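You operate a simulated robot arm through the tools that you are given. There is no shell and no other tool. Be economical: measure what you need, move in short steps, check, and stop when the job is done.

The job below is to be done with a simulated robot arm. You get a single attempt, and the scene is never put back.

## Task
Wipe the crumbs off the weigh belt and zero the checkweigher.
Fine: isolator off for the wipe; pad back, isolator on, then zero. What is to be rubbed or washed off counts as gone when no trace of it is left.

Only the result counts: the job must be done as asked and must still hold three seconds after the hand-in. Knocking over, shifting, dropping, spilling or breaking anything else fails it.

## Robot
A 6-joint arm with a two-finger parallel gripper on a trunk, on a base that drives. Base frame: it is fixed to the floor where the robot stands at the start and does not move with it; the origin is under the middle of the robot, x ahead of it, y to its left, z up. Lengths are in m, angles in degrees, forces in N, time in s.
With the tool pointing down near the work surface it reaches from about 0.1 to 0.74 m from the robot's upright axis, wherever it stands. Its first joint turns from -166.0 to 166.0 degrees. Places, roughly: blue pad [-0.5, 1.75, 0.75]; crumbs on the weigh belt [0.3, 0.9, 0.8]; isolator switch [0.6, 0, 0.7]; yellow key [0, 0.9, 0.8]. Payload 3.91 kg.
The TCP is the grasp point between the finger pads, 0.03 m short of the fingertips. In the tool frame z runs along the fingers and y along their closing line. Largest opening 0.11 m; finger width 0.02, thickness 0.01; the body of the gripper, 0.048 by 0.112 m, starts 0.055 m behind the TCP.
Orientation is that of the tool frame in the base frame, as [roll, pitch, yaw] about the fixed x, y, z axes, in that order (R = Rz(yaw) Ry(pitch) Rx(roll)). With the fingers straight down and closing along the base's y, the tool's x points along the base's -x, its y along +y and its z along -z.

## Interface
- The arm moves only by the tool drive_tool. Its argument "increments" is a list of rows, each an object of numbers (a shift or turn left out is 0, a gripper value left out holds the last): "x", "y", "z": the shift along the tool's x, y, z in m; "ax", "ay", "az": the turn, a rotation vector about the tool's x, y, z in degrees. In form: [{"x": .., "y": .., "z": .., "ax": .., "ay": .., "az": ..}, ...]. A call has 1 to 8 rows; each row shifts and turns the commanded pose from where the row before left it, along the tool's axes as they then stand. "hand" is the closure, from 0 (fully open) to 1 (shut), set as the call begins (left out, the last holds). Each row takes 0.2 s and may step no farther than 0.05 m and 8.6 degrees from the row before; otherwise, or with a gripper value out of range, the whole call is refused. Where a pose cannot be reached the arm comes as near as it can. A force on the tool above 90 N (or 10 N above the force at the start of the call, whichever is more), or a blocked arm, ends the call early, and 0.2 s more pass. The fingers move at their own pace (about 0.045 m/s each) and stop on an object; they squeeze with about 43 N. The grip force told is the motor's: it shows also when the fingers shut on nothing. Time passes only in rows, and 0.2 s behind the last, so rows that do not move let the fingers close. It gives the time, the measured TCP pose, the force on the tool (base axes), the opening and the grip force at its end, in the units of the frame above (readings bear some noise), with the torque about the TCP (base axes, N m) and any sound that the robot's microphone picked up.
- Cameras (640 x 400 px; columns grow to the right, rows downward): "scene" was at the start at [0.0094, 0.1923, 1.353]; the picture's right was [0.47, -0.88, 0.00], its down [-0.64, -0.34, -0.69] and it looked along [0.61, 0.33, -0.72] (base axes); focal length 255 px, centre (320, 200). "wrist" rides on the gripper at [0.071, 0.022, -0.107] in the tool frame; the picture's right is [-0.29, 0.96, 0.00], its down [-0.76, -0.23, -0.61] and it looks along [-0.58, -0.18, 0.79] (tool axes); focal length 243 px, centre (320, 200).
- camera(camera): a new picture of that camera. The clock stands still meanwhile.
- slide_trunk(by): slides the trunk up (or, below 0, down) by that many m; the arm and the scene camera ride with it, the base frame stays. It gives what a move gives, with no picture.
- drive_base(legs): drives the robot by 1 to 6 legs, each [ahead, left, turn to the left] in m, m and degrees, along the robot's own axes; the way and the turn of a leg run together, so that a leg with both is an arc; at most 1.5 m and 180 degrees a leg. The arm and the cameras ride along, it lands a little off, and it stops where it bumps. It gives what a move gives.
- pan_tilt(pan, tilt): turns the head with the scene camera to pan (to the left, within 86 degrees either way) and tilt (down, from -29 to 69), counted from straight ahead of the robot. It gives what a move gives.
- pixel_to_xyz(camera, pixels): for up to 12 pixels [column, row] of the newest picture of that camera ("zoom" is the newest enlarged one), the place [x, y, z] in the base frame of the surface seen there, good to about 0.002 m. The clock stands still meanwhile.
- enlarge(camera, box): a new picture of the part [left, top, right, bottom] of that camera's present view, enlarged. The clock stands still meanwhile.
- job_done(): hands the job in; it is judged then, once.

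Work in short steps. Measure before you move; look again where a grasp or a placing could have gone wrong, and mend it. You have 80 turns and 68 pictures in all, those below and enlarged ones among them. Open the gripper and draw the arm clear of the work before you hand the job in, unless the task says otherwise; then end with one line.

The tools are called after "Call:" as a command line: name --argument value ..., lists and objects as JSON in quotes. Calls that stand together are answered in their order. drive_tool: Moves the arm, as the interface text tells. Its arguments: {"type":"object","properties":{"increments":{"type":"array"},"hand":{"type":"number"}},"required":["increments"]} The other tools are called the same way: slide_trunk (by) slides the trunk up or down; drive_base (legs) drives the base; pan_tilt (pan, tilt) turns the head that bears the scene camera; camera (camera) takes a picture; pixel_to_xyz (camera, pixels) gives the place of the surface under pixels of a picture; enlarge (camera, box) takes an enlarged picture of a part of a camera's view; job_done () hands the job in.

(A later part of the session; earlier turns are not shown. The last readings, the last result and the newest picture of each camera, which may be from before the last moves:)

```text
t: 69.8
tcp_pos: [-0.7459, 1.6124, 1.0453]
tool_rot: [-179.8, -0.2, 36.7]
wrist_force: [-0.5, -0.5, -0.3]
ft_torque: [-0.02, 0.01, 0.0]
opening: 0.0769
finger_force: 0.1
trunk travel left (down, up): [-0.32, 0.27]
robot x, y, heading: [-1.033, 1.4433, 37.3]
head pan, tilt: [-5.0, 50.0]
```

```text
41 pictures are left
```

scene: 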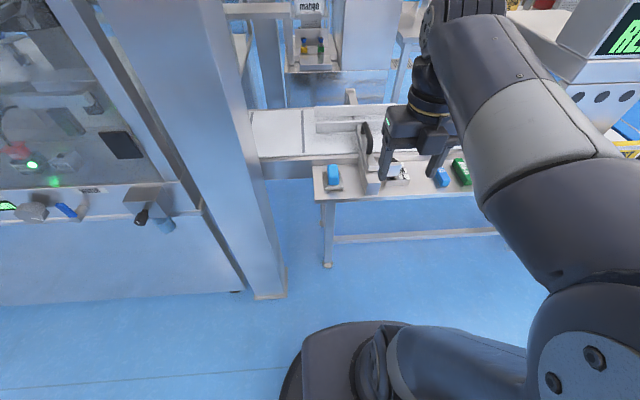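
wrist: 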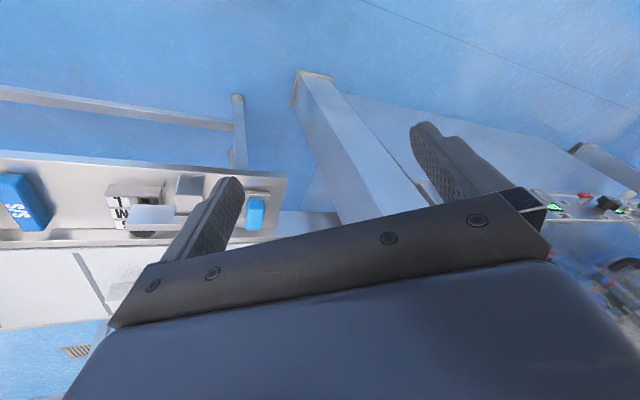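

The last joint is at its end here (row 3,4 flagged), so I spin the tool −180° about its axis back to the original wrist posture.

Call:
drive_tool --increments '[{"az": -8.5}, {"az": -8.5}, {"az": -8.5}, {"az": -8.5}, {"az": -8.5}, {"az": -8.5}, {"az": -8.5}, {"az": -8.5}]'

Call:
drive_tool --increments '[{"az": -8.5}, {"az": -8.5}, {"az": -8.5}, {"az": -8.5}, {"az": -8.5}, {"az": -8.5}, {"az": -8.5}, {"az": -8.5}]'

Call:
drive_tool --increments '[{"az": -8.5}, {"az": -8.5}, {"az": -8.5}, {"az": -8.5}, {"az": -8.5}, {"az": -1.5}]'

Call:
enlarge --camera "scene" --box '[290, 130, 418, 210]'

Call:
pixel_to_xyz --camera "zoom" --pixels '[[205, 172], [245, 172], [215, 245], [250, 245], [228, 205], [190, 275], [285, 290], [195, 262], [280, 275], [350, 260], [345, 320]]'

```text
t: 71.6
tcp_pos: [-0.7452, 1.6137, 1.0463]
tool_rot: [179.9, -0.1, 105.0]
wrist_force: [-0.4, -0.5, 0.0]
ft_torque: [-0.01, -0.01, 0.02]
opening: 0.0769
finger_force: 0.1
trunk travel left (down, up): [-0.32, 0.27]
robot x, y, heading: [-1.0325, 1.441, 37.0]
head pan, tilt: [-5.0, 50.0]
```

```text
t: 73.4
tcp_pos: [-0.7448, 1.6119, 1.0452]
tool_rot: [179.8, 0.1, 172.8]
wrist_force: [0.4, 0.1, -0.2]
ft_torque: [-0.02, 0.0, -0.03]
opening: 0.0767
finger_force: 0.0
trunk travel left (down, up): [-0.32, 0.27]
robot x, y, heading: [-1.0355, 1.4379, 37.1]
head pan, tilt: [-5.0, 50.0]
```

```text
t: 74.8
tcp_pos: [-0.7474, 1.6132, 1.0451]
tool_rot: [179.9, 0.2, -143.1]
wrist_force: [0.1, 0.2, -0.1]
ft_torque: [-0.01, 0.02, 0.04]
opening: 0.0772
finger_force: 0.0
trunk travel left (down, up): [-0.32, 0.27]
robot x, y, heading: [-1.0329, 1.4397, 37.4]
head pan, tilt: [-5.0, 50.0]
```

```text
5.00 times, centred on (354, 170) of scene
```

zoom: 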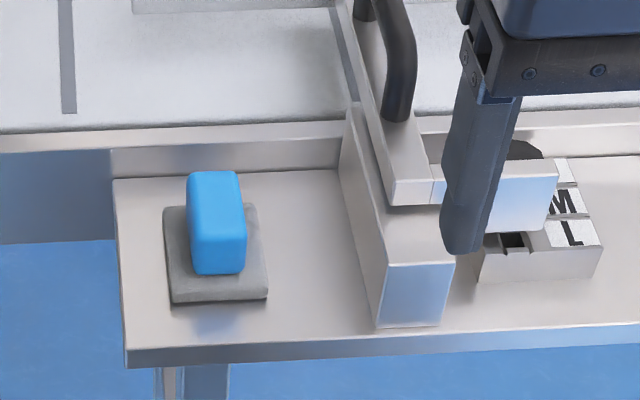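

```text
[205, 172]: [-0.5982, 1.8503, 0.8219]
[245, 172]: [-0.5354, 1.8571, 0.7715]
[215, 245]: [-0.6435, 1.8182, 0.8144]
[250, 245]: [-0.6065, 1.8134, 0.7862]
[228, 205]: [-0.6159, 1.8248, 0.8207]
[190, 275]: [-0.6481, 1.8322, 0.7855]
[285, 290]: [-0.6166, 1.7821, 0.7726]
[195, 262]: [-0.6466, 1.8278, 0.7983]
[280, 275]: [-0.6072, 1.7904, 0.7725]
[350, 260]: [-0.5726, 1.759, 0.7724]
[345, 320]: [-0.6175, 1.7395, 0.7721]
```

Tool aligned (yaw −143). Pad centre ≈(−0.617,1.826), block top .821, grey top .786. Move above it, descend to 0.9 and check.

Call:
drive_tool --increments '[{"x": -0.046, "y": 0.0184}, {"x": -0.046, "y": 0.0184}, {"x": -0.046, "y": 0.0184}, {"x": -0.046, "y": 0.0184}, {"x": -0.048, "y": 0.0184}, {"z": 0.045}, {"z": 0.045}, {"z": 0.04}]'

Call:
camera --camera "wrist"

Call:
camera --camera "scene"

```text
refused: row 5 steps farther than a row can; nothing moved
```

```text
39 pictures are left
```

wrist: 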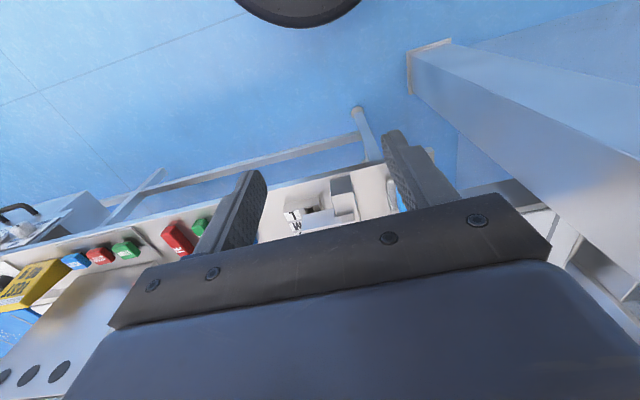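

```text
38 pictures are left
```

scene: 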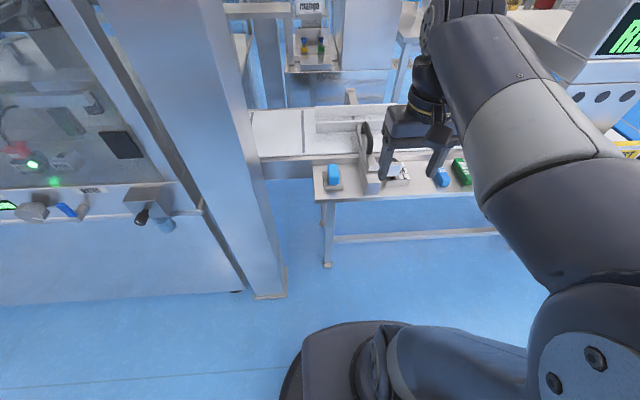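

Row step was slightly too long; repeat with smaller rows (no picture batching until moved).

Call:
drive_tool --increments '[{"x": -0.0387, "y": 0.0153}, {"x": -0.0387, "y": 0.0153}, {"x": -0.0387, "y": 0.0153}, {"x": -0.0387, "y": 0.0153}, {"x": -0.0387, "y": 0.0153}, {"x": -0.0387, "y": 0.0153}, {"z": 0.045}, {"z": 0.045}]'

Call:
drive_tool --increments '[{"z": 0.02}, {"z": 0.02}]'

Call:
camera --camera "wrist"

Call:
enlarge --camera "scene" --box '[290, 110, 418, 210]'

```text
t: 76.6
tcp_pos: [-0.6152, 1.8274, 0.9554]
tool_rot: [179.9, 0.3, -143.2]
wrist_force: [0.0, 0.6, 0.1]
ft_torque: [0.0, -0.03, -0.01]
opening: 0.077
finger_force: 0.1
trunk travel left (down, up): [-0.32, 0.27]
robot x, y, heading: [-1.0321, 1.443, 37.1]
head pan, tilt: [-5.0, 50.0]
```

```text
t: 77.2
tcp_pos: [-0.6127, 1.8241, 0.9161]
tool_rot: [179.9, 0.1, -143.2]
wrist_force: [-0.5, -0.2, 0.0]
ft_torque: [0.01, -0.03, 0.04]
opening: 0.077
finger_force: 0.0
trunk travel left (down, up): [-0.32, 0.27]
robot x, y, heading: [-1.035, 1.4401, 37.2]
head pan, tilt: [-5.0, 50.0]
```

```text
37 pictures are left
```

wrist: 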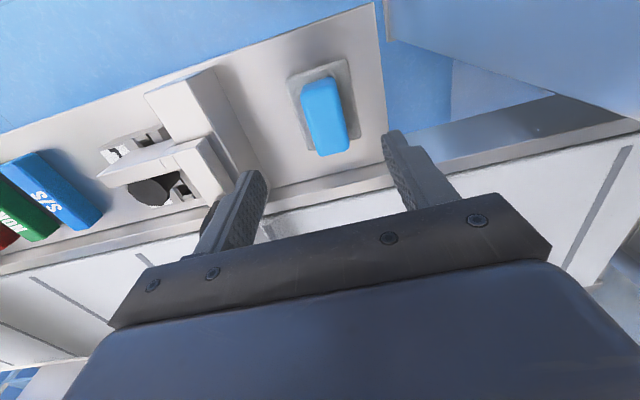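

```text
4.00 times, centred on (354, 160) of scene
```

zoom: 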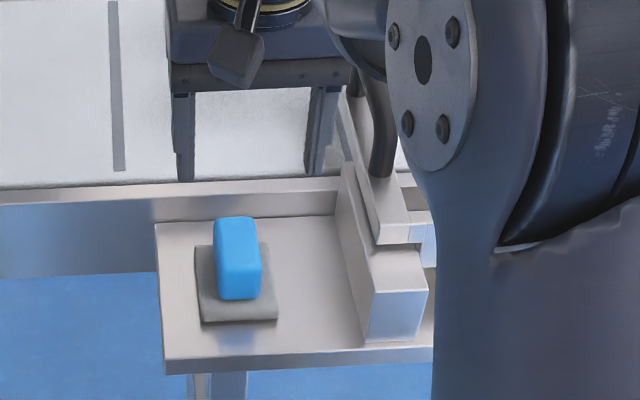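

I check pad's block position from this nearer wrist view: block top corners and grey plate corners.

Call:
pixel_to_xyz --camera "wrist" --pixels '[[304, 84], [334, 78], [318, 154], [346, 148], [325, 118], [290, 78], [345, 60], [355, 138], [302, 138]]'

```text
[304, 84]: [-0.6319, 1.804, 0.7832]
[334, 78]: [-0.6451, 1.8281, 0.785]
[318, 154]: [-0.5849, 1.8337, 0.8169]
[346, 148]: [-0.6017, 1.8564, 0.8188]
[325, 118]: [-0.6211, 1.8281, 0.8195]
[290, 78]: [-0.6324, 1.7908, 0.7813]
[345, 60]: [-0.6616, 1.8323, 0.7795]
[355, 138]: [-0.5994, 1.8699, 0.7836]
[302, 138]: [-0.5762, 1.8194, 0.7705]
```

Block centre s −1.836 vs TCP −1.830: shift 6 mm left, then descend 94 mm and close.

Call:
drive_tool --increments '[{"y": 0.006}, {"z": 0.034}, {"z": 0.03}, {"z": 0.03}]'

Call:
drive_tool --increments '[{}, {}, {}, {}, {}]' --hand 1

```text
t: 78.2
tcp_pos: [-0.6182, 1.8333, 0.8234]
tool_rot: [179.8, 0.1, -143.3]
wrist_force: [0.9, 0.0, -0.1]
ft_torque: [0.03, -0.02, 0.01]
opening: 0.0771
finger_force: 0.2
trunk travel left (down, up): [-0.32, 0.27]
robot x, y, heading: [-1.031, 1.4463, 37.0]
head pan, tilt: [-5.0, 50.0]
```

```text
t: 79.4
tcp_pos: [-0.6177, 1.8334, 0.8244]
tool_rot: [179.8, 0.3, -143.2]
wrist_force: [-0.2, 0.1, 0.3]
ft_torque: [0.01, -0.01, 0.0]
opening: 0.0315
finger_force: 42.7
trunk travel left (down, up): [-0.32, 0.27]
robot x, y, heading: [-1.0322, 1.4411, 37.2]
head pan, tilt: [-5.0, 50.0]
```

Grip holds (31.5 mm, 43 N). Lift and retract toward the robot.

Call:
drive_tool --increments '[{"z": -0.03}, {"z": -0.04}, {"z": -0.04}, {"z": -0.04}, {"x": 0.045}, {"x": 0.045}, {"x": 0.045}, {"x": 0.045}]'

Call:
camera --camera "wrist"

```text
t: 81.2
tcp_pos: [-0.7635, 1.7227, 0.9706]
tool_rot: [180.0, 0.2, -143.3]
wrist_force: [0.1, 0.4, -0.6]
ft_torque: [-0.04, 0.02, 0.0]
opening: 0.0312
finger_force: 43.3
trunk travel left (down, up): [-0.32, 0.27]
robot x, y, heading: [-1.0344, 1.44, 37.3]
head pan, tilt: [-5.0, 50.0]
```

```text
35 pictures are left
```

wrist: 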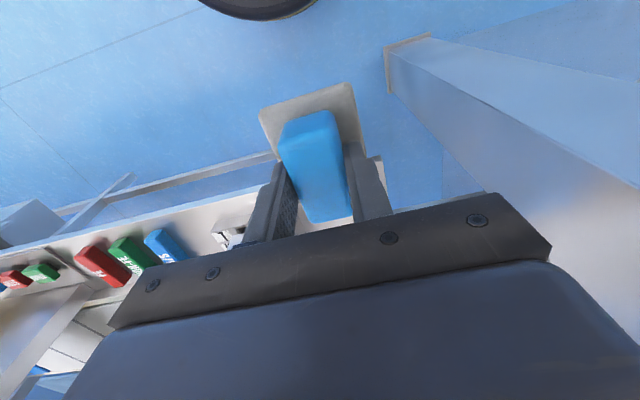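

Pad held. Drive right 1.2 m to face the weigh belt, staying back.

Call:
drive_base --legs '[[0, -1.2, -0.5]]'

Call:
pan_tilt --pan 5 --tilt 45

Call:
camera --camera "scene"

Call:
camera --camera "wrist"

```text
t: 87.3
tcp_pos: [-0.0409, 0.7661, 0.9716]
tool_rot: [179.8, 0.3, -143.5]
wrist_force: [-0.3, -0.4, -0.6]
ft_torque: [0.0, -0.01, -0.01]
opening: 0.0313
finger_force: 43.0
trunk travel left (down, up): [-0.32, 0.27]
robot x, y, heading: [-0.3128, 0.4866, 36.8]
head pan, tilt: [-5.0, 50.0]
```

```text
t: 88.0
tcp_pos: [-0.0412, 0.7662, 0.9715]
tool_rot: [180.0, 0.2, -143.5]
wrist_force: [-0.6, -0.1, -0.9]
ft_torque: [-0.01, 0.03, 0.02]
opening: 0.0313
finger_force: 42.7
trunk travel left (down, up): [-0.32, 0.27]
robot x, y, heading: [-0.3126, 0.4864, 37.0]
head pan, tilt: [5.0, 45.0]
```

```text
34 pictures are left
```

scene: 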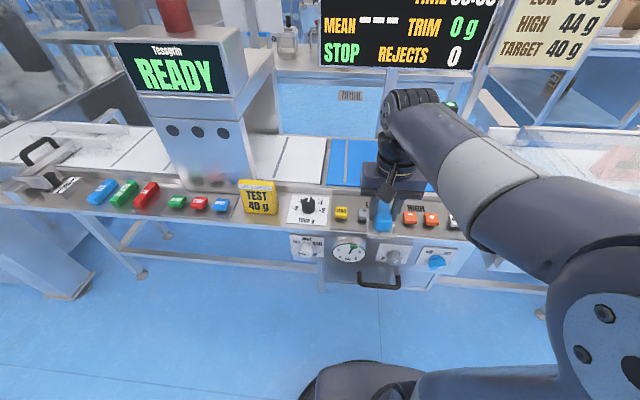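

```text
33 pictures are left
```

wrist: 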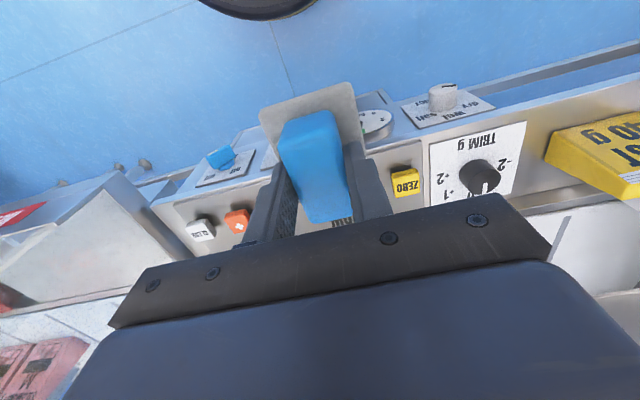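

Belt is hidden behind the arm. I shift the tool 0.25 m right (depth kept) for a clear scene view of the crumbs.

Call:
drive_tool --increments '[{"z": -0.04}, {"y": -0.05}, {"y": -0.05}, {"y": -0.05}, {"y": -0.05}, {"y": -0.05}]'

Call:
pan_tilt --pan -12 --tilt 40

Call:
camera --camera "scene"

```text
t: 89.4
tcp_pos: [0.1076, 0.5637, 1.0119]
tool_rot: [179.8, 0.2, -143.4]
wrist_force: [-1.2, 0.4, -0.7]
ft_torque: [-0.03, -0.07, 0.04]
opening: 0.0309
finger_force: 42.7
trunk travel left (down, up): [-0.32, 0.27]
robot x, y, heading: [-0.3161, 0.4878, 36.7]
head pan, tilt: [5.0, 45.0]
```

```text
t: 90.2
tcp_pos: [0.106, 0.5647, 1.0129]
tool_rot: [179.9, 0.1, -143.4]
wrist_force: [-0.2, 1.3, -1.6]
ft_torque: [0.01, 0.01, -0.02]
opening: 0.0309
finger_force: 42.9
trunk travel left (down, up): [-0.32, 0.27]
robot x, y, heading: [-0.3163, 0.4845, 36.9]
head pan, tilt: [-12.0, 40.0]
```

```text
32 pictures are left
```

scene: 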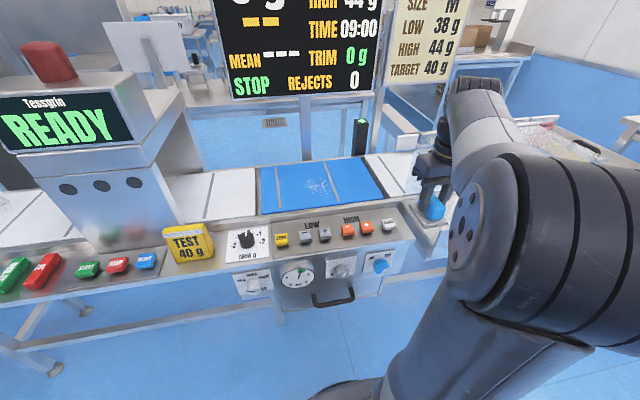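

The belt and crumbs (≈(317,186)) are clear. Enlarge and measure.

Call:
enlarge --camera "scene" --box '[240, 140, 416, 250]'

Call:
pixel_to_xyz --camera "zoom" --pixels '[[70, 100], [510, 165], [80, 265], [440, 85], [225, 150], [310, 155], [265, 185], [290, 200], [215, 70], [155, 360], [470, 235], [330, 80]]'

```text
3.64 times, centred on (328, 195) of scene
```

zoom: 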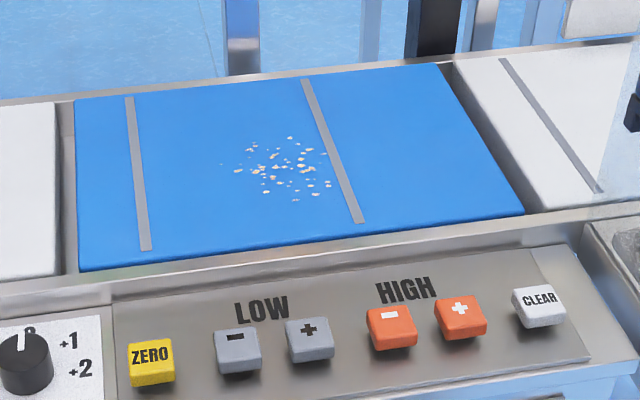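

```text
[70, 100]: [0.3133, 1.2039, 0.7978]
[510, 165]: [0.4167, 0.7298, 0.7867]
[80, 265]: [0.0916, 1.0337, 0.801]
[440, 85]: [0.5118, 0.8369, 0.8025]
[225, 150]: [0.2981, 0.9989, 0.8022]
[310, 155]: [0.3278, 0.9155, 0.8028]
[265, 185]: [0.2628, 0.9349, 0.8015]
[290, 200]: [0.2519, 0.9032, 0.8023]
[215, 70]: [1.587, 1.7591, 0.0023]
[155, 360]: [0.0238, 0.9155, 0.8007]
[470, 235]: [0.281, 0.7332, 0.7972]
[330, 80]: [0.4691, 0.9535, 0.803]
```

Crumbs span depth .735–.845, s −.635…−.515, belt z .802. I bring the tool back left and drive 0.15 m ahead for reach.

Call:
drive_tool --increments '[{"y": 0.048}, {"y": 0.048}, {"y": 0.048}, {"y": 0.046}]'

Call:
drive_base --legs '[[0.15, 0, 0]]'

```text
t: 91.2
tcp_pos: [-0.0077, 0.7208, 1.0108]
tool_rot: [179.9, 0.1, -143.4]
wrist_force: [0.3, -0.4, -0.8]
ft_torque: [0.02, -0.01, 0.0]
opening: 0.0312
finger_force: 43.0
trunk travel left (down, up): [-0.32, 0.27]
robot x, y, heading: [-0.3137, 0.4876, 36.7]
head pan, tilt: [-12.0, 40.0]
```

```text
t: 92.6
tcp_pos: [0.1132, 0.8078, 1.0115]
tool_rot: [179.9, 0.1, -143.6]
wrist_force: [0.9, 0.2, -0.3]
ft_torque: [0.02, -0.02, 0.01]
opening: 0.0314
finger_force: 43.2
trunk travel left (down, up): [-0.32, 0.27]
robot x, y, heading: [-0.1945, 0.5708, 36.6]
head pan, tilt: [-12.0, 40.0]
```

Move above the crumb patch's front-left start (depth .76, s −.62) and descend near contact.

Call:
drive_tool --increments '[{"x": -0.047, "y": 0.01}, {"x": -0.047, "y": 0.01}, {"x": -0.047, "y": 0.01}, {"x": -0.047, "y": 0.01}, {"z": 0.045}, {"z": 0.045}, {"z": 0.045}, {"z": 0.012}]'

Call:
drive_tool --increments '[{"z": 0.004}, {"z": 0.003}]'

```text
t: 94.4
tcp_pos: [0.2394, 0.9509, 0.8616]
tool_rot: [179.9, 0.2, -143.6]
wrist_force: [0.3, -0.2, -0.7]
ft_torque: [0.03, 0.0, -0.03]
opening: 0.0314
finger_force: 43.2
trunk travel left (down, up): [-0.32, 0.27]
robot x, y, heading: [-0.1923, 0.5764, 36.7]
head pan, tilt: [-12.0, 40.0]
```

```text
t: 95.0
tcp_pos: [0.2403, 0.9512, 0.8573]
tool_rot: [179.9, 0.2, -143.6]
wrist_force: [-0.6, 0.2, -0.2]
ft_torque: [-0.01, -0.03, 0.01]
opening: 0.0311
finger_force: 43.2
trunk travel left (down, up): [-0.32, 0.27]
robot x, y, heading: [-0.1956, 0.5779, 36.7]
head pan, tilt: [-12.0, 40.0]
```

Still no contact at .857; step down in 2 mm steps.

Call:
drive_tool --increments '[{"z": 0.002}, {"z": 0.001}]'

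Call:
drive_tool --increments '[{"z": 0.001}, {"z": 0.001}]'

```text
t: 95.6
tcp_pos: [0.2404, 0.9518, 0.8541]
tool_rot: [179.9, 0.1, -143.6]
wrist_force: [-0.6, -0.4, -0.2]
ft_torque: [-0.04, 0.03, 0.0]
opening: 0.0311
finger_force: 42.9
trunk travel left (down, up): [-0.32, 0.27]
robot x, y, heading: [-0.1937, 0.5739, 36.7]
head pan, tilt: [-12.0, 40.0]
```

```text
t: 96.2
tcp_pos: [0.2402, 0.9523, 0.8529]
tool_rot: [180.0, 0.1, -143.6]
wrist_force: [-2.3, 0.3, 5.2]
ft_torque: [-0.16, -0.04, 0.0]
opening: 0.0311
finger_force: 43.1
trunk travel left (down, up): [-0.32, 0.27]
robot x, y, heading: [-0.195, 0.5737, 36.8]
head pan, tilt: [-12.0, 40.0]
```

Contact at 5 N. Press 1 mm more and sweep back and forth in strokes stepping right.

Call:
drive_tool --increments '[{"z": 0.001}, {"x": -0.03}, {"x": -0.03}, {"x": -0.03}, {"y": -0.025}, {"x": 0.03}, {"x": 0.03}, {"x": 0.03}]'

Call:
drive_tool --increments '[{"y": -0.025}, {"x": -0.03}, {"x": -0.03}, {"x": -0.03}, {"y": -0.025}, {"x": 0.03}, {"x": 0.03}, {"x": 0.03}]'

Call:
drive_tool --increments '[{"y": -0.025}, {"x": -0.03}, {"x": -0.03}, {"x": -0.03}]'

Call:
camera --camera "scene"

```text
t: 98.0
tcp_pos: [0.2565, 0.9316, 0.8529]
tool_rot: [179.8, 0.2, -143.6]
wrist_force: [0.6, -0.8, 12.3]
ft_torque: [0.12, -0.3, 0.02]
opening: 0.0315
finger_force: 43.1
trunk travel left (down, up): [-0.32, 0.27]
robot x, y, heading: [-0.196, 0.5762, 36.8]
head pan, tilt: [-12.0, 40.0]
```

```text
t: 99.8
tcp_pos: [0.2845, 0.8901, 0.8526]
tool_rot: [179.9, 0.3, -143.6]
wrist_force: [2.0, 0.7, 13.8]
ft_torque: [0.16, -0.39, 0.0]
opening: 0.0311
finger_force: 43.2
trunk travel left (down, up): [-0.32, 0.27]
robot x, y, heading: [-0.1949, 0.5747, 36.6]
head pan, tilt: [-12.0, 40.0]
```

```text
t: 100.8
tcp_pos: [0.3724, 0.9254, 0.8533]
tool_rot: [179.9, 0.2, -143.7]
wrist_force: [-3.2, -3.6, 9.5]
ft_torque: [-0.07, -0.06, -0.04]
opening: 0.031
finger_force: 42.5
trunk travel left (down, up): [-0.32, 0.27]
robot x, y, heading: [-0.1937, 0.5744, 36.7]
head pan, tilt: [-12.0, 40.0]
```

```text
30 pictures are left
```

scene: 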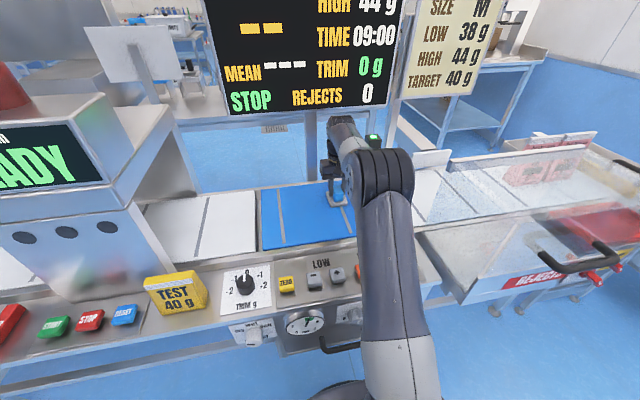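

The left part looks clean. A second pass sweeping crosswise, then I lift away and inspect.

Call:
drive_tool --increments '[{"y": 0.04}, {"y": 0.04}, {"y": 0.03}, {"x": 0.04}, {"y": -0.04}, {"y": -0.04}, {"y": -0.04}, {"x": 0.04}]'

Call:
drive_tool --increments '[{"y": 0.04}, {"y": 0.04}, {"y": 0.04}, {"z": -0.05}, {"z": -0.05}, {"z": -0.04}, {"x": 0.05}, {"x": 0.05}]'

Call:
drive_tool --increments '[{"x": 0.05}, {"x": 0.05}, {"y": -0.05}, {"y": -0.05}, {"y": -0.05}, {"y": -0.05}, {"y": -0.05}]'

Call:
camera --camera "scene"

```text
t: 102.6
tcp_pos: [0.3134, 0.869, 0.8526]
tool_rot: [179.9, 0.0, -143.7]
wrist_force: [-1.8, -1.0, 1.9]
ft_torque: [-0.04, -0.04, -0.03]
opening: 0.0314
finger_force: 43.3
trunk travel left (down, up): [-0.32, 0.27]
robot x, y, heading: [-0.1933, 0.5753, 36.6]
head pan, tilt: [-12.0, 40.0]
```

```text
t: 104.4
tcp_pos: [0.1624, 0.9048, 0.9935]
tool_rot: [180.0, 0.3, -143.6]
wrist_force: [-0.1, 0.1, -1.3]
ft_torque: [-0.01, 0.03, 0.01]
opening: 0.031
finger_force: 43.3
trunk travel left (down, up): [-0.32, 0.27]
robot x, y, heading: [-0.1906, 0.5761, 36.7]
head pan, tilt: [-12.0, 40.0]
```

```text
t: 106.0
tcp_pos: [0.2284, 0.645, 0.9914]
tool_rot: [180.0, 0.2, -143.6]
wrist_force: [-0.2, 0.7, -0.7]
ft_torque: [-0.01, -0.04, -0.02]
opening: 0.0313
finger_force: 43.4
trunk travel left (down, up): [-0.32, 0.27]
robot x, y, heading: [-0.1916, 0.577, 36.7]
head pan, tilt: [-12.0, 40.0]
```

```text
29 pictures are left
```

scene: 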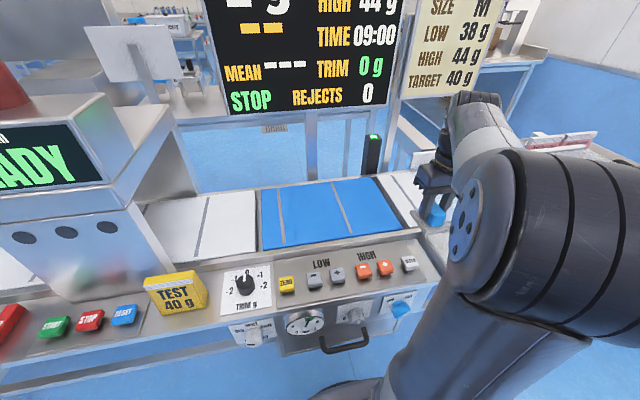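

Belt looks clean; enlarge to verify no trace.

Call:
enlarge --camera "scene" --box '[250, 165, 410, 265]'

Call:
enlarge --camera "scene" --box '[280, 178, 360, 228]'

```text
4.00 times, centred on (330, 215) of scene
```

zoom: 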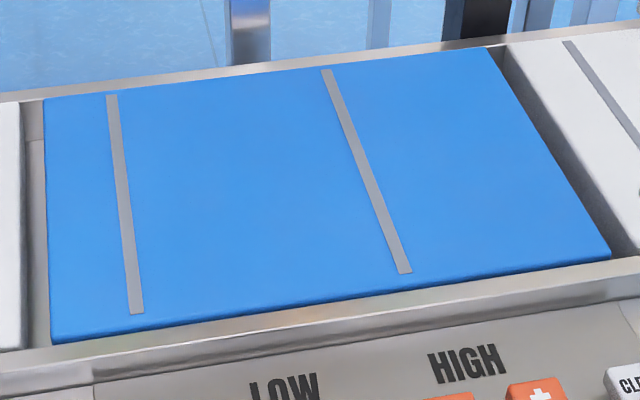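

```text
8.00 times, centred on (320, 203) of scene
```

zoom: 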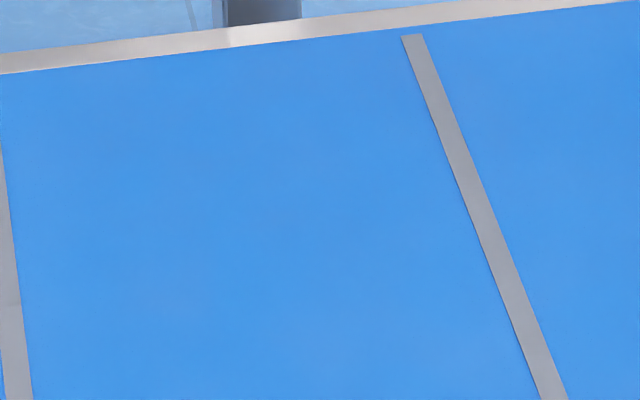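

Completely clean. Now retract the tool, back off, and drive left to return the pad.

Call:
drive_tool --increments '[{"y": 0.048}, {"y": 0.048}, {"y": 0.048}, {"y": 0.048}, {"y": 0.01}]'

Call:
drive_base --legs '[[-0.16, 0, 0], [0, 1.2, 0.3]]'

Call:
pan_tilt --pan -5 --tilt 50

Call:
camera --camera "scene"

```text
t: 107.2
tcp_pos: [0.1123, 0.8105, 0.9909]
tool_rot: [179.9, 0.2, -143.6]
wrist_force: [0.0, 0.2, -0.9]
ft_torque: [0.04, 0.0, -0.02]
opening: 0.0312
finger_force: 43.2
trunk travel left (down, up): [-0.32, 0.27]
robot x, y, heading: [-0.1919, 0.5748, 36.9]
head pan, tilt: [-12.0, 40.0]
```

```text
t: 114.3
tcp_pos: [-0.7385, 1.6738, 0.9918]
tool_rot: [179.9, 0.2, -143.2]
wrist_force: [0.5, -0.3, -0.1]
ft_torque: [0.0, -0.03, 0.02]
opening: 0.0311
finger_force: 43.0
trunk travel left (down, up): [-0.32, 0.27]
robot x, y, heading: [-1.0438, 1.4332, 37.6]
head pan, tilt: [-12.0, 40.0]
```

```text
t: 115.0
tcp_pos: [-0.7366, 1.6724, 0.9916]
tool_rot: [179.8, 0.2, -143.2]
wrist_force: [-0.7, -0.4, -1.1]
ft_torque: [-0.01, 0.02, 0.0]
opening: 0.0312
finger_force: 42.9
trunk travel left (down, up): [-0.32, 0.27]
robot x, y, heading: [-1.0395, 1.4377, 37.4]
head pan, tilt: [-5.0, 50.0]
```

```text
26 pictures are left
```

scene: 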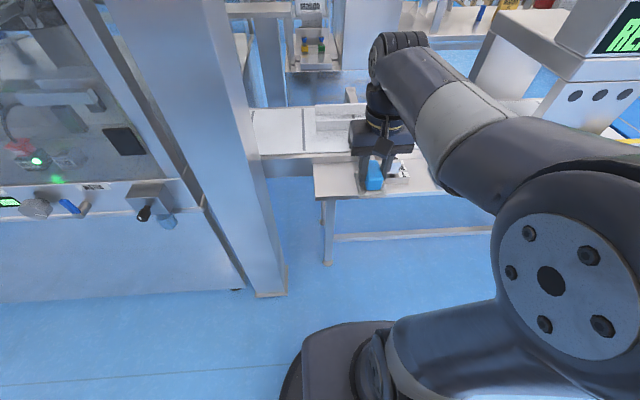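

Move left first, then ahead over the pad's spot, then lower to z≈.83.

Call:
drive_tool --increments '[{"y": 0.029}, {"y": 0.028}, {"x": -0.048}, {"x": -0.048}, {"x": -0.048}, {"x": -0.047}, {"z": 0.045}, {"z": 0.045}]'

Call:
drive_tool --increments '[{"z": 0.04}, {"z": 0.02}]'

```text
t: 116.8
tcp_pos: [-0.619, 1.8336, 0.9003]
tool_rot: [180.0, 0.2, -143.0]
wrist_force: [-0.3, 0.6, -1.2]
ft_torque: [0.01, -0.01, -0.02]
opening: 0.0312
finger_force: 43.3
trunk travel left (down, up): [-0.32, 0.27]
robot x, y, heading: [-1.042, 1.4354, 37.3]
head pan, tilt: [-5.0, 50.0]
```

```text
t: 117.4
tcp_pos: [-0.62, 1.8327, 0.8417]
tool_rot: [180.0, 0.1, -143.2]
wrist_force: [-1.0, -0.7, 0.1]
ft_torque: [0.0, 0.01, 0.02]
opening: 0.0313
finger_force: 43.3
trunk travel left (down, up): [-0.32, 0.27]
robot x, y, heading: [-1.0474, 1.4356, 37.1]
head pan, tilt: [-5.0, 50.0]
```

Lower the last ~17 mm in small steps until light contact.

Call:
drive_tool --increments '[{"z": 0.007}, {"z": 0.007}, {"z": 0.002}]'

Call:
drive_tool --increments '[{"z": 0.001}, {"z": 0.001}]'

```text
t: 118.2
tcp_pos: [-0.619, 1.8325, 0.8258]
tool_rot: [179.9, 0.2, -143.1]
wrist_force: [-1.2, 0.3, -1.2]
ft_torque: [0.03, 0.02, -0.01]
opening: 0.0313
finger_force: 42.8
trunk travel left (down, up): [-0.32, 0.27]
robot x, y, heading: [-1.0425, 1.434, 37.3]
head pan, tilt: [-5.0, 50.0]
```

```text
t: 118.8
tcp_pos: [-0.6196, 1.8321, 0.8242]
tool_rot: [179.9, 0.2, -143.1]
wrist_force: [0.4, 0.3, 0.0]
ft_torque: [-0.02, -0.02, 0.0]
opening: 0.0315
finger_force: 42.5
trunk travel left (down, up): [-0.32, 0.27]
robot x, y, heading: [-1.0441, 1.4353, 37.4]
head pan, tilt: [-5.0, 50.0]
```

One more millimetre or so, then release and lift.

Call:
drive_tool --increments '[{"z": 0.001}]'

Call:
drive_tool --increments '[{}, {}, {}]' --hand 0.3

Call:
drive_tool --increments '[{"z": -0.03}, {"z": -0.04}, {"z": -0.045}, {"z": -0.045}, {"x": 0.045}, {"x": 0.045}, {"x": 0.045}, {"x": 0.045}]'

Call:
enlarge --camera "scene" --box '[290, 130, 418, 210]'

Call:
pixel_to_xyz --camera "zoom" --pixels '[[205, 172], [228, 205], [190, 275], [215, 245]]'

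```text
t: 119.2
tcp_pos: [-0.6194, 1.8339, 0.8222]
tool_rot: [179.9, 0.2, -143.2]
wrist_force: [-0.5, -0.2, -0.3]
ft_torque: [-0.01, 0.01, 0.02]
opening: 0.0312
finger_force: 42.6
trunk travel left (down, up): [-0.32, 0.27]
robot x, y, heading: [-1.0446, 1.4364, 37.1]
head pan, tilt: [-5.0, 50.0]
```

```text
t: 120.0
tcp_pos: [-0.6201, 1.8334, 0.8224]
tool_rot: [180.0, 0.1, -143.2]
wrist_force: [-0.2, -0.4, 0.1]
ft_torque: [-0.01, -0.04, 0.01]
opening: 0.0771
finger_force: 0.0
trunk travel left (down, up): [-0.32, 0.27]
robot x, y, heading: [-1.0401, 1.4389, 37.4]
head pan, tilt: [-5.0, 50.0]
```

```text
t: 121.8
tcp_pos: [-0.7641, 1.7238, 0.9818]
tool_rot: [179.8, 0.2, -143.1]
wrist_force: [0.1, -0.5, -0.7]
ft_torque: [-0.04, 0.02, 0.02]
opening: 0.0768
finger_force: 0.0
trunk travel left (down, up): [-0.32, 0.27]
robot x, y, heading: [-1.0448, 1.4349, 37.2]
head pan, tilt: [-5.0, 50.0]
```

```text
5.00 times, centred on (354, 170) of scene
```

zoom: 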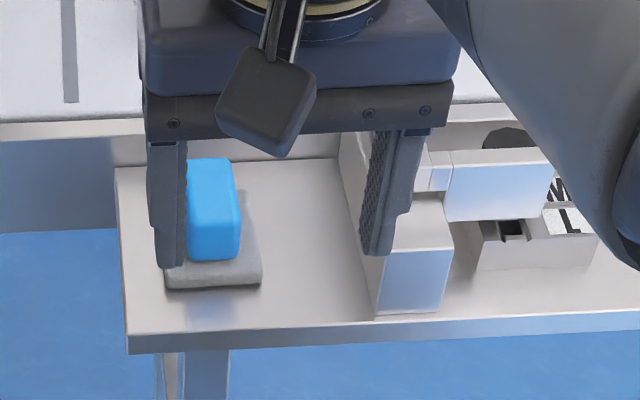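

```text
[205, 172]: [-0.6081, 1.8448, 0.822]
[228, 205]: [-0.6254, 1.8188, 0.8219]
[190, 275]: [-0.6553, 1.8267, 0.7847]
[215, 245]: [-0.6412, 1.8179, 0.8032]
```

Pad is back upright on its spot. Now raise the arm to the earlier travel pose and drive to the isolator, repeating the approach that worked.

Call:
drive_tool --increments '[{"z": -0.04}, {"z": -0.04}, {"z": -0.04}, {"z": -0.038}, {"x": -0.02, "y": -0.03}, {"y": -0.03}]' --hand 0.4

Call:
drive_base --legs '[[-0.25, 0, 0], [0, -1.06, 0], [0, -1.0, -0.5]]'

```text
t: 123.2
tcp_pos: [-0.7129, 1.6902, 1.1423]
tool_rot: [179.9, 0.2, -143.1]
wrist_force: [-0.4, -0.4, -0.2]
ft_torque: [-0.01, 0.02, 0.0]
opening: 0.066
finger_force: 0.1
trunk travel left (down, up): [-0.32, 0.27]
robot x, y, heading: [-1.0454, 1.4341, 37.3]
head pan, tilt: [-5.0, 50.0]
```

```text
t: 134.8
tcp_pos: [0.3358, -0.1016, 1.1422]
tool_rot: [179.9, 0.3, -143.6]
wrist_force: [-0.2, -0.3, 0.0]
ft_torque: [-0.03, 0.02, 0.0]
opening: 0.0657
finger_force: 0.1
trunk travel left (down, up): [-0.32, 0.27]
robot x, y, heading: [0.0046, -0.3535, 37.0]
head pan, tilt: [-5.0, 50.0]
```

Pose matches the earlier one. Repeat the forward shift and pitch to horizontal.

Call:
drive_tool --increments '[{"x": -0.0475}, {"x": -0.0475}, {"x": -0.0475}, {"x": -0.0475}, {"ay": -8.5}, {"ay": -8.5}, {"ay": -8.5}, {"ay": -8.5}]'

Call:
drive_tool --increments '[{"ay": -8.5}, {"ay": -8.5}, {"ay": -8.5}, {"ay": -8.5}, {"ay": -8.5}, {"ay": -8.5}, {"ay": -5}]'

Call:
drive_tool --increments '[{"x": 0.047}, {"x": 0.047}, {"x": 0.047}, {"x": 0.047}, {"x": 0.047}, {"x": 0.047}, {"x": 0.047}, {"x": 0.047}]'

Call:
camera --camera "wrist"

```text
t: 136.7
tcp_pos: [0.4681, -0.0055, 1.0958]
tool_rot: [179.9, 34.3, -143.6]
wrist_force: [0.1, 0.2, 0.3]
ft_torque: [0.02, 0.01, 0.0]
opening: 0.0661
finger_force: 0.1
out of reach, approached as far as the arm can: row 2, 3, 4
trunk travel left (down, up): [-0.32, 0.27]
robot x, y, heading: [0.008, -0.3559, 36.7]
head pan, tilt: [-5.0, 50.0]
```

```text
t: 138.2
tcp_pos: [0.4685, -0.0062, 1.0954]
tool_rot: [9.9, 89.7, 46.2]
wrist_force: [-1.3, -0.9, 0.7]
ft_torque: [-0.03, 0.0, 0.01]
opening: 0.0661
finger_force: 0.0
trunk travel left (down, up): [-0.32, 0.27]
robot x, y, heading: [0.0038, -0.3552, 36.9]
head pan, tilt: [-5.0, 50.0]
```

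```text
t: 140.1
tcp_pos: [0.4711, -0.0031, 0.721]
tool_rot: [18.0, 89.6, 54.4]
wrist_force: [-0.3, 0.6, 0.8]
ft_torque: [-0.02, 0.01, 0.0]
opening: 0.0662
finger_force: 0.1
trunk travel left (down, up): [-0.32, 0.27]
robot x, y, heading: [0.0028, -0.3581, 36.7]
head pan, tilt: [-5.0, 50.0]
```

```text
24 pictures are left
```

wrist: 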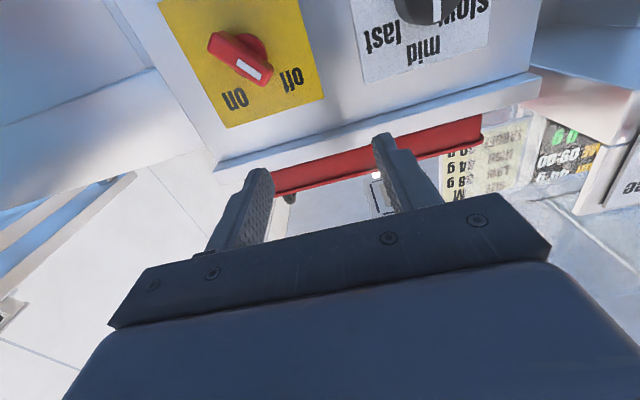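

Lever points to off in view. Measure its ends to set the grip angle.

Call:
pixel_to_xyz --camera "wrist" --pixels '[[217, 42], [262, 74], [240, 57], [245, 64], [228, 50]]'

```text
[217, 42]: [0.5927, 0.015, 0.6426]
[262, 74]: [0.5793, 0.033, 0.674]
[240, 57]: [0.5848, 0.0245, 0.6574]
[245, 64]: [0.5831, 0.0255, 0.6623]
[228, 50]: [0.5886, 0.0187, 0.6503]
```

Centre s=.330, z≈.6585, −36°. Align, roll −36° and approach to 4 cm short.

Call:
drive_tool --increments '[{"x": 0.031, "y": -0.0235}, {"x": 0.031, "y": -0.0235}, {"az": -7.2}, {"az": -7.2}, {"az": -7.2}, {"az": -7.2}, {"az": -7.2}, {"z": 0.03}]'

Call:
drive_tool --increments '[{"z": 0.033}]'

Call:
camera --camera "wrist"

```text
t: 141.8
tcp_pos: [0.522, -0.023, 0.6597]
tool_rot: [-89.7, 54.0, -53.4]
wrist_force: [0.3, 0.1, 1.1]
ft_torque: [0.02, 0.04, 0.03]
opening: 0.066
finger_force: 0.0
trunk travel left (down, up): [-0.32, 0.27]
robot x, y, heading: [0.0007, -0.358, 36.7]
head pan, tilt: [-5.0, 50.0]
```

```text
t: 142.2
tcp_pos: [0.5469, -0.0036, 0.6586]
tool_rot: [-89.6, 54.0, -53.3]
wrist_force: [0.2, 0.4, 0.0]
ft_torque: [0.0, 0.01, 0.02]
opening: 0.066
finger_force: 0.0
trunk travel left (down, up): [-0.32, 0.27]
robot x, y, heading: [0.0023, -0.3564, 36.9]
head pan, tilt: [-5.0, 50.0]
```

```text
23 pictures are left
```

wrist: 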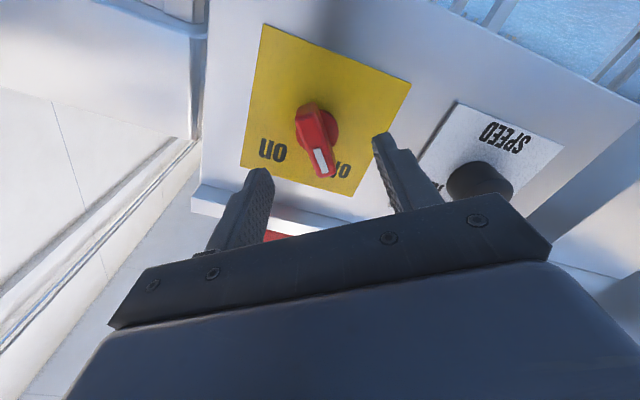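

Lever centred between the fingers; advance 43 mm, close, then turn +72° to on.

Call:
drive_tool --increments '[{"z": 0.022}, {"z": 0.021}]'

Call:
drive_tool --increments '[{}, {}, {}, {}]' --hand 1

Call:
drive_tool --increments '[{"az": 8}, {"az": 8}, {"az": 8}, {"az": 8}]'

Call:
drive_tool --increments '[{"az": 8}, {"az": 8}, {"az": 8}, {"az": 8}, {"az": 8}]'

```text
t: 142.8
tcp_pos: [0.5822, 0.0224, 0.6585]
tool_rot: [-89.7, 54.1, -53.2]
wrist_force: [-0.3, -0.6, 0.0]
ft_torque: [0.01, 0.0, 0.02]
opening: 0.0659
finger_force: 0.0
trunk travel left (down, up): [-0.32, 0.27]
robot x, y, heading: [0.0038, -0.3546, 36.7]
head pan, tilt: [-5.0, 50.0]
```

```text
t: 143.8
tcp_pos: [0.5833, 0.0202, 0.6591]
tool_rot: [-89.4, 54.1, -53.3]
wrist_force: [6.1, -6.3, 4.6]
ft_torque: [-0.16, 0.22, -0.35]
opening: 0.0157
finger_force: 39.8
trunk travel left (down, up): [-0.32, 0.27]
robot x, y, heading: [0.0061, -0.3546, 36.7]
head pan, tilt: [-5.0, 50.0]
```

```text
t: 144.8
tcp_pos: [0.5839, 0.0193, 0.6594]
tool_rot: [-84.4, 86.2, -48.2]
wrist_force: [19.3, -1.5, 6.1]
ft_torque: [0.35, -0.42, -1.22]
opening: 0.0158
finger_force: 45.2
trunk travel left (down, up): [-0.32, 0.27]
robot x, y, heading: [0.0038, -0.3567, 36.6]
head pan, tilt: [-5.0, 50.0]
```

```text
t: 146.1
tcp_pos: [0.582, 0.0204, 0.6596]
tool_rot: [89.4, 53.7, 125.9]
wrist_force: [20.7, -0.6, 15.0]
ft_torque: [0.14, -0.22, -1.67]
opening: 0.0161
finger_force: 44.9
trunk travel left (down, up): [-0.32, 0.27]
robot x, y, heading: [0.0051, -0.3557, 36.8]
head pan, tilt: [-5.0, 50.0]
```

Turned 72°. Release, back away and look.

Call:
drive_tool --increments '[{}, {}, {}, {"z": -0.03}, {"z": -0.04}, {"z": -0.04}]' --hand 0.4

Call:
camera --camera "wrist"

```text
t: 147.4
tcp_pos: [0.4937, -0.0455, 0.6587]
tool_rot: [89.6, 53.9, 126.1]
wrist_force: [-0.5, 0.6, 0.2]
ft_torque: [0.0, 0.02, -0.01]
opening: 0.0656
finger_force: 0.1
trunk travel left (down, up): [-0.32, 0.27]
robot x, y, heading: [0.0066, -0.3567, 36.4]
head pan, tilt: [-5.0, 50.0]
```

```text
22 pictures are left
```

wrist: 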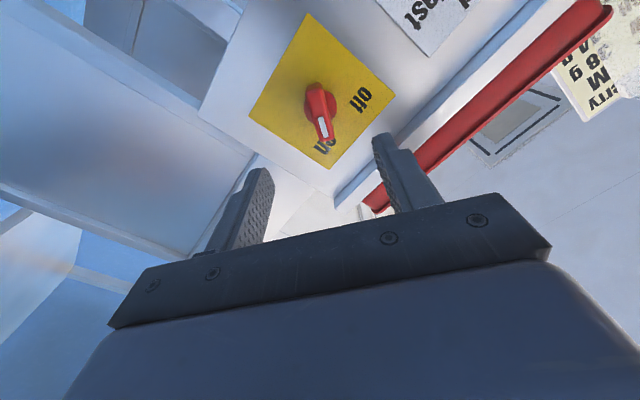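

Isolator is "on". Retrace the approach path exactly in reverse: unroll, raise at the same depth, pitch back down.

Call:
drive_tool --increments '[{"az": -7.2}, {"az": -7.2}, {"az": -7.2}, {"az": -7.2}, {"az": -7.2}, {"x": -0.031, "y": 0.0235}, {"x": -0.031, "y": 0.0235}, {"x": -0.047}]'

Call:
drive_tool --increments '[{"x": -0.047}, {"x": -0.047}, {"x": -0.047}, {"x": -0.047}, {"x": -0.047}, {"x": -0.047}, {"x": -0.047}]'

Call:
drive_tool --increments '[{"ay": 5}, {"ay": 8.5}, {"ay": 8.5}, {"ay": 8.5}, {"ay": 8.5}, {"ay": 8.5}, {"ay": 8.5}]'

```text
t: 149.2
tcp_pos: [0.464, -0.0061, 0.7652]
tool_rot: [15.7, 89.7, 52.2]
wrist_force: [-0.1, 0.2, -0.7]
ft_torque: [0.02, 0.0, 0.02]
opening: 0.0659
finger_force: 0.0
trunk travel left (down, up): [-0.32, 0.27]
robot x, y, heading: [0.0025, -0.3553, 36.7]
head pan, tilt: [-5.0, 50.0]
```

```text
t: 150.8
tcp_pos: [0.4639, -0.0092, 1.0957]
tool_rot: [33.1, 89.9, 69.5]
wrist_force: [-0.1, 0.1, -0.7]
ft_torque: [-0.01, 0.0, 0.01]
opening: 0.0661
finger_force: 0.1
trunk travel left (down, up): [-0.32, 0.27]
robot x, y, heading: [0.0063, -0.3534, 36.8]
head pan, tilt: [-5.0, 50.0]
```

```text
t: 152.4
tcp_pos: [0.4659, -0.0092, 1.0958]
tool_rot: [179.9, 34.2, -143.5]
wrist_force: [0.0, -0.7, 0.2]
ft_torque: [0.0, 0.02, 0.02]
opening: 0.0658
finger_force: 0.1
trunk travel left (down, up): [-0.32, 0.27]
robot x, y, heading: [0.0024, -0.3522, 36.8]
head pan, tilt: [-5.0, 50.0]
```

Retraced without limits. Pull back slightly and finish levelling; close the fingers for pressing.

Call:
drive_tool --increments '[{"x": 0.04}, {"x": 0.04}, {"ay": 8.5}, {"ay": 8.5}, {"ay": 8.5}, {"ay": 8.7}]' --hand 1

```text
refused: row 6 steps farther than a row can; nothing moved
```

Redo with the last row within limit.

Call:
drive_tool --increments '[{"x": 0.04}, {"x": 0.04}, {"ay": 8.5}, {"ay": 8.5}, {"ay": 8.5}, {"ay": 8.5}]' --hand 1

```text
t: 153.8
tcp_pos: [0.4113, -0.0486, 1.0511]
tool_rot: [179.9, 0.1, -143.5]
wrist_force: [-0.1, 0.2, 0.2]
ft_torque: [0.04, -0.01, 0.02]
opening: 0.0001
finger_force: 37.3
trunk travel left (down, up): [-0.32, 0.27]
robot x, y, heading: [0.0038, -0.3594, 36.7]
head pan, tilt: [-5.0, 50.0]
```

Tool level. Drive left 1.0 m and ahead 0.15 m to face the yellow ZERO key.

Call:
drive_base --legs '[[0, 1.0, 0], [0.15, 0, 0]]'

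Call:
pan_tilt --pan -10 --tilt 45

Call:
camera --camera "scene"

Call:
camera --camera "wrist"

```text
t: 159.9
tcp_pos: [-0.0651, 0.8303, 1.0512]
tool_rot: [179.9, 0.2, -142.8]
wrist_force: [0.0, -0.1, 0.5]
ft_torque: [0.01, -0.01, 0.0]
opening: 0.0
finger_force: 37.8
trunk travel left (down, up): [-0.32, 0.27]
robot x, y, heading: [-0.4675, 0.5176, 37.5]
head pan, tilt: [-5.0, 50.0]
```

```text
t: 160.6
tcp_pos: [-0.0648, 0.8318, 1.0514]
tool_rot: [179.8, 0.2, -142.8]
wrist_force: [0.0, -0.1, 0.7]
ft_torque: [-0.01, -0.02, 0.01]
opening: 0.0
finger_force: 37.7
trunk travel left (down, up): [-0.32, 0.27]
robot x, y, heading: [-0.4685, 0.5186, 37.4]
head pan, tilt: [-10.0, 45.0]
```

```text
21 pictures are left
```

scene: 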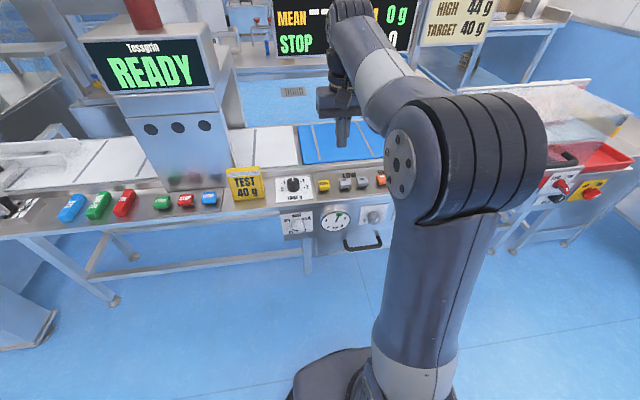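

```text
20 pictures are left
```

wrist: 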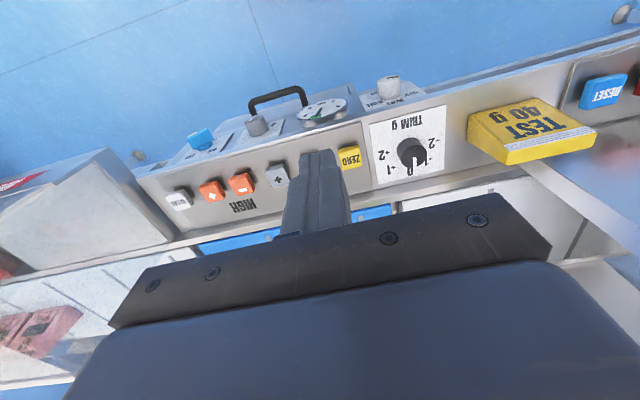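

ZERO key at scene (323,185), wrist (349,157). Measure it and read the display.

Call:
pixel_to_xyz --camera "wrist" --pixels '[[349, 155], [343, 150], [356, 150], [345, 162], [357, 162], [330, 150]]'

Call:
pixel_to_xyz --camera "scene" --pixels '[[323, 183], [323, 188], [310, 195]]'

Call:
pan_tilt --pan -10 --tilt 20

Call:
camera --camera "scene"

```text
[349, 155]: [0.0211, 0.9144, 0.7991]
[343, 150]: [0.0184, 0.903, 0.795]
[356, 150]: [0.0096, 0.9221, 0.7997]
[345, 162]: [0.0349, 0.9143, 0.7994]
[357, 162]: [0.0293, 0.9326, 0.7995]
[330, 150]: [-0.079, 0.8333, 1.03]
```

```text
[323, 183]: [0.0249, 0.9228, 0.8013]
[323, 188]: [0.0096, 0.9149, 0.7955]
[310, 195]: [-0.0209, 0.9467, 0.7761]
```

```text
t: 161.5
tcp_pos: [-0.0659, 0.8304, 1.0507]
tool_rot: [179.9, 0.1, -142.8]
wrist_force: [-0.3, -0.1, 0.1]
ft_torque: [-0.01, 0.01, 0.0]
opening: 0.0001
finger_force: 37.7
trunk travel left (down, up): [-0.32, 0.27]
robot x, y, heading: [-0.4673, 0.5181, 37.8]
head pan, tilt: [-10.0, 20.0]
```

```text
19 pictures are left
```

scene: 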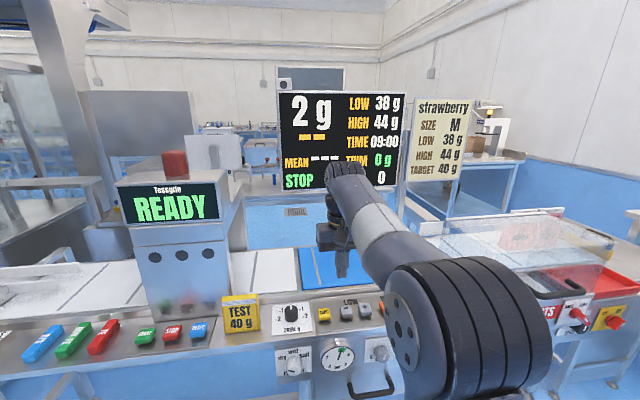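

Display shows 2 g, STOP; key centre ≈(0.022,0.916), top .800. Move above it and descend to 1 cm above.

Call:
drive_tool --increments '[{"x": -0.04, "y": 0.005}, {"x": -0.04, "y": 0.005}, {"x": -0.0407, "y": 0.005}, {"z": 0.05}, {"z": 0.05}, {"z": 0.05}, {"z": 0.05}, {"z": 0.01}]'

Call:
pan_tilt --pan -10 --tilt 35

Call:
camera --camera "scene"

Call:
camera --camera "wrist"

```text
t: 163.3
tcp_pos: [0.0223, 0.9166, 0.8412]
tool_rot: [179.9, 0.2, -142.8]
wrist_force: [0.0, -0.1, -0.4]
ft_torque: [-0.01, 0.01, -0.01]
opening: 0.0
finger_force: 37.7
trunk travel left (down, up): [-0.32, 0.27]
robot x, y, heading: [-0.4672, 0.5192, 37.7]
head pan, tilt: [-10.0, 20.0]
```

```text
t: 164.1
tcp_pos: [0.0212, 0.9149, 0.8404]
tool_rot: [180.0, 0.2, -142.8]
wrist_force: [-0.8, 0.3, -0.2]
ft_torque: [0.04, 0.01, 0.0]
opening: 0.0001
finger_force: 37.8
trunk travel left (down, up): [-0.32, 0.27]
robot x, y, heading: [-0.4694, 0.5214, 37.7]
head pan, tilt: [-10.0, 35.0]
```

```text
18 pictures are left
```

scene: 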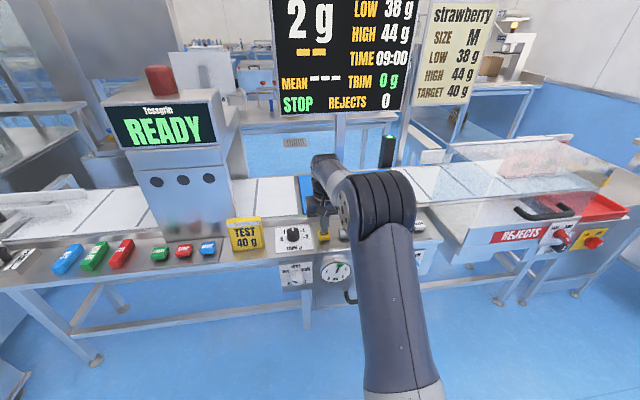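

```text
17 pictures are left
```

wrist: 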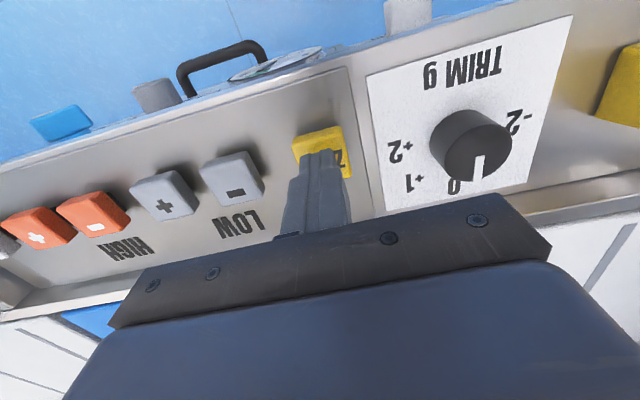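

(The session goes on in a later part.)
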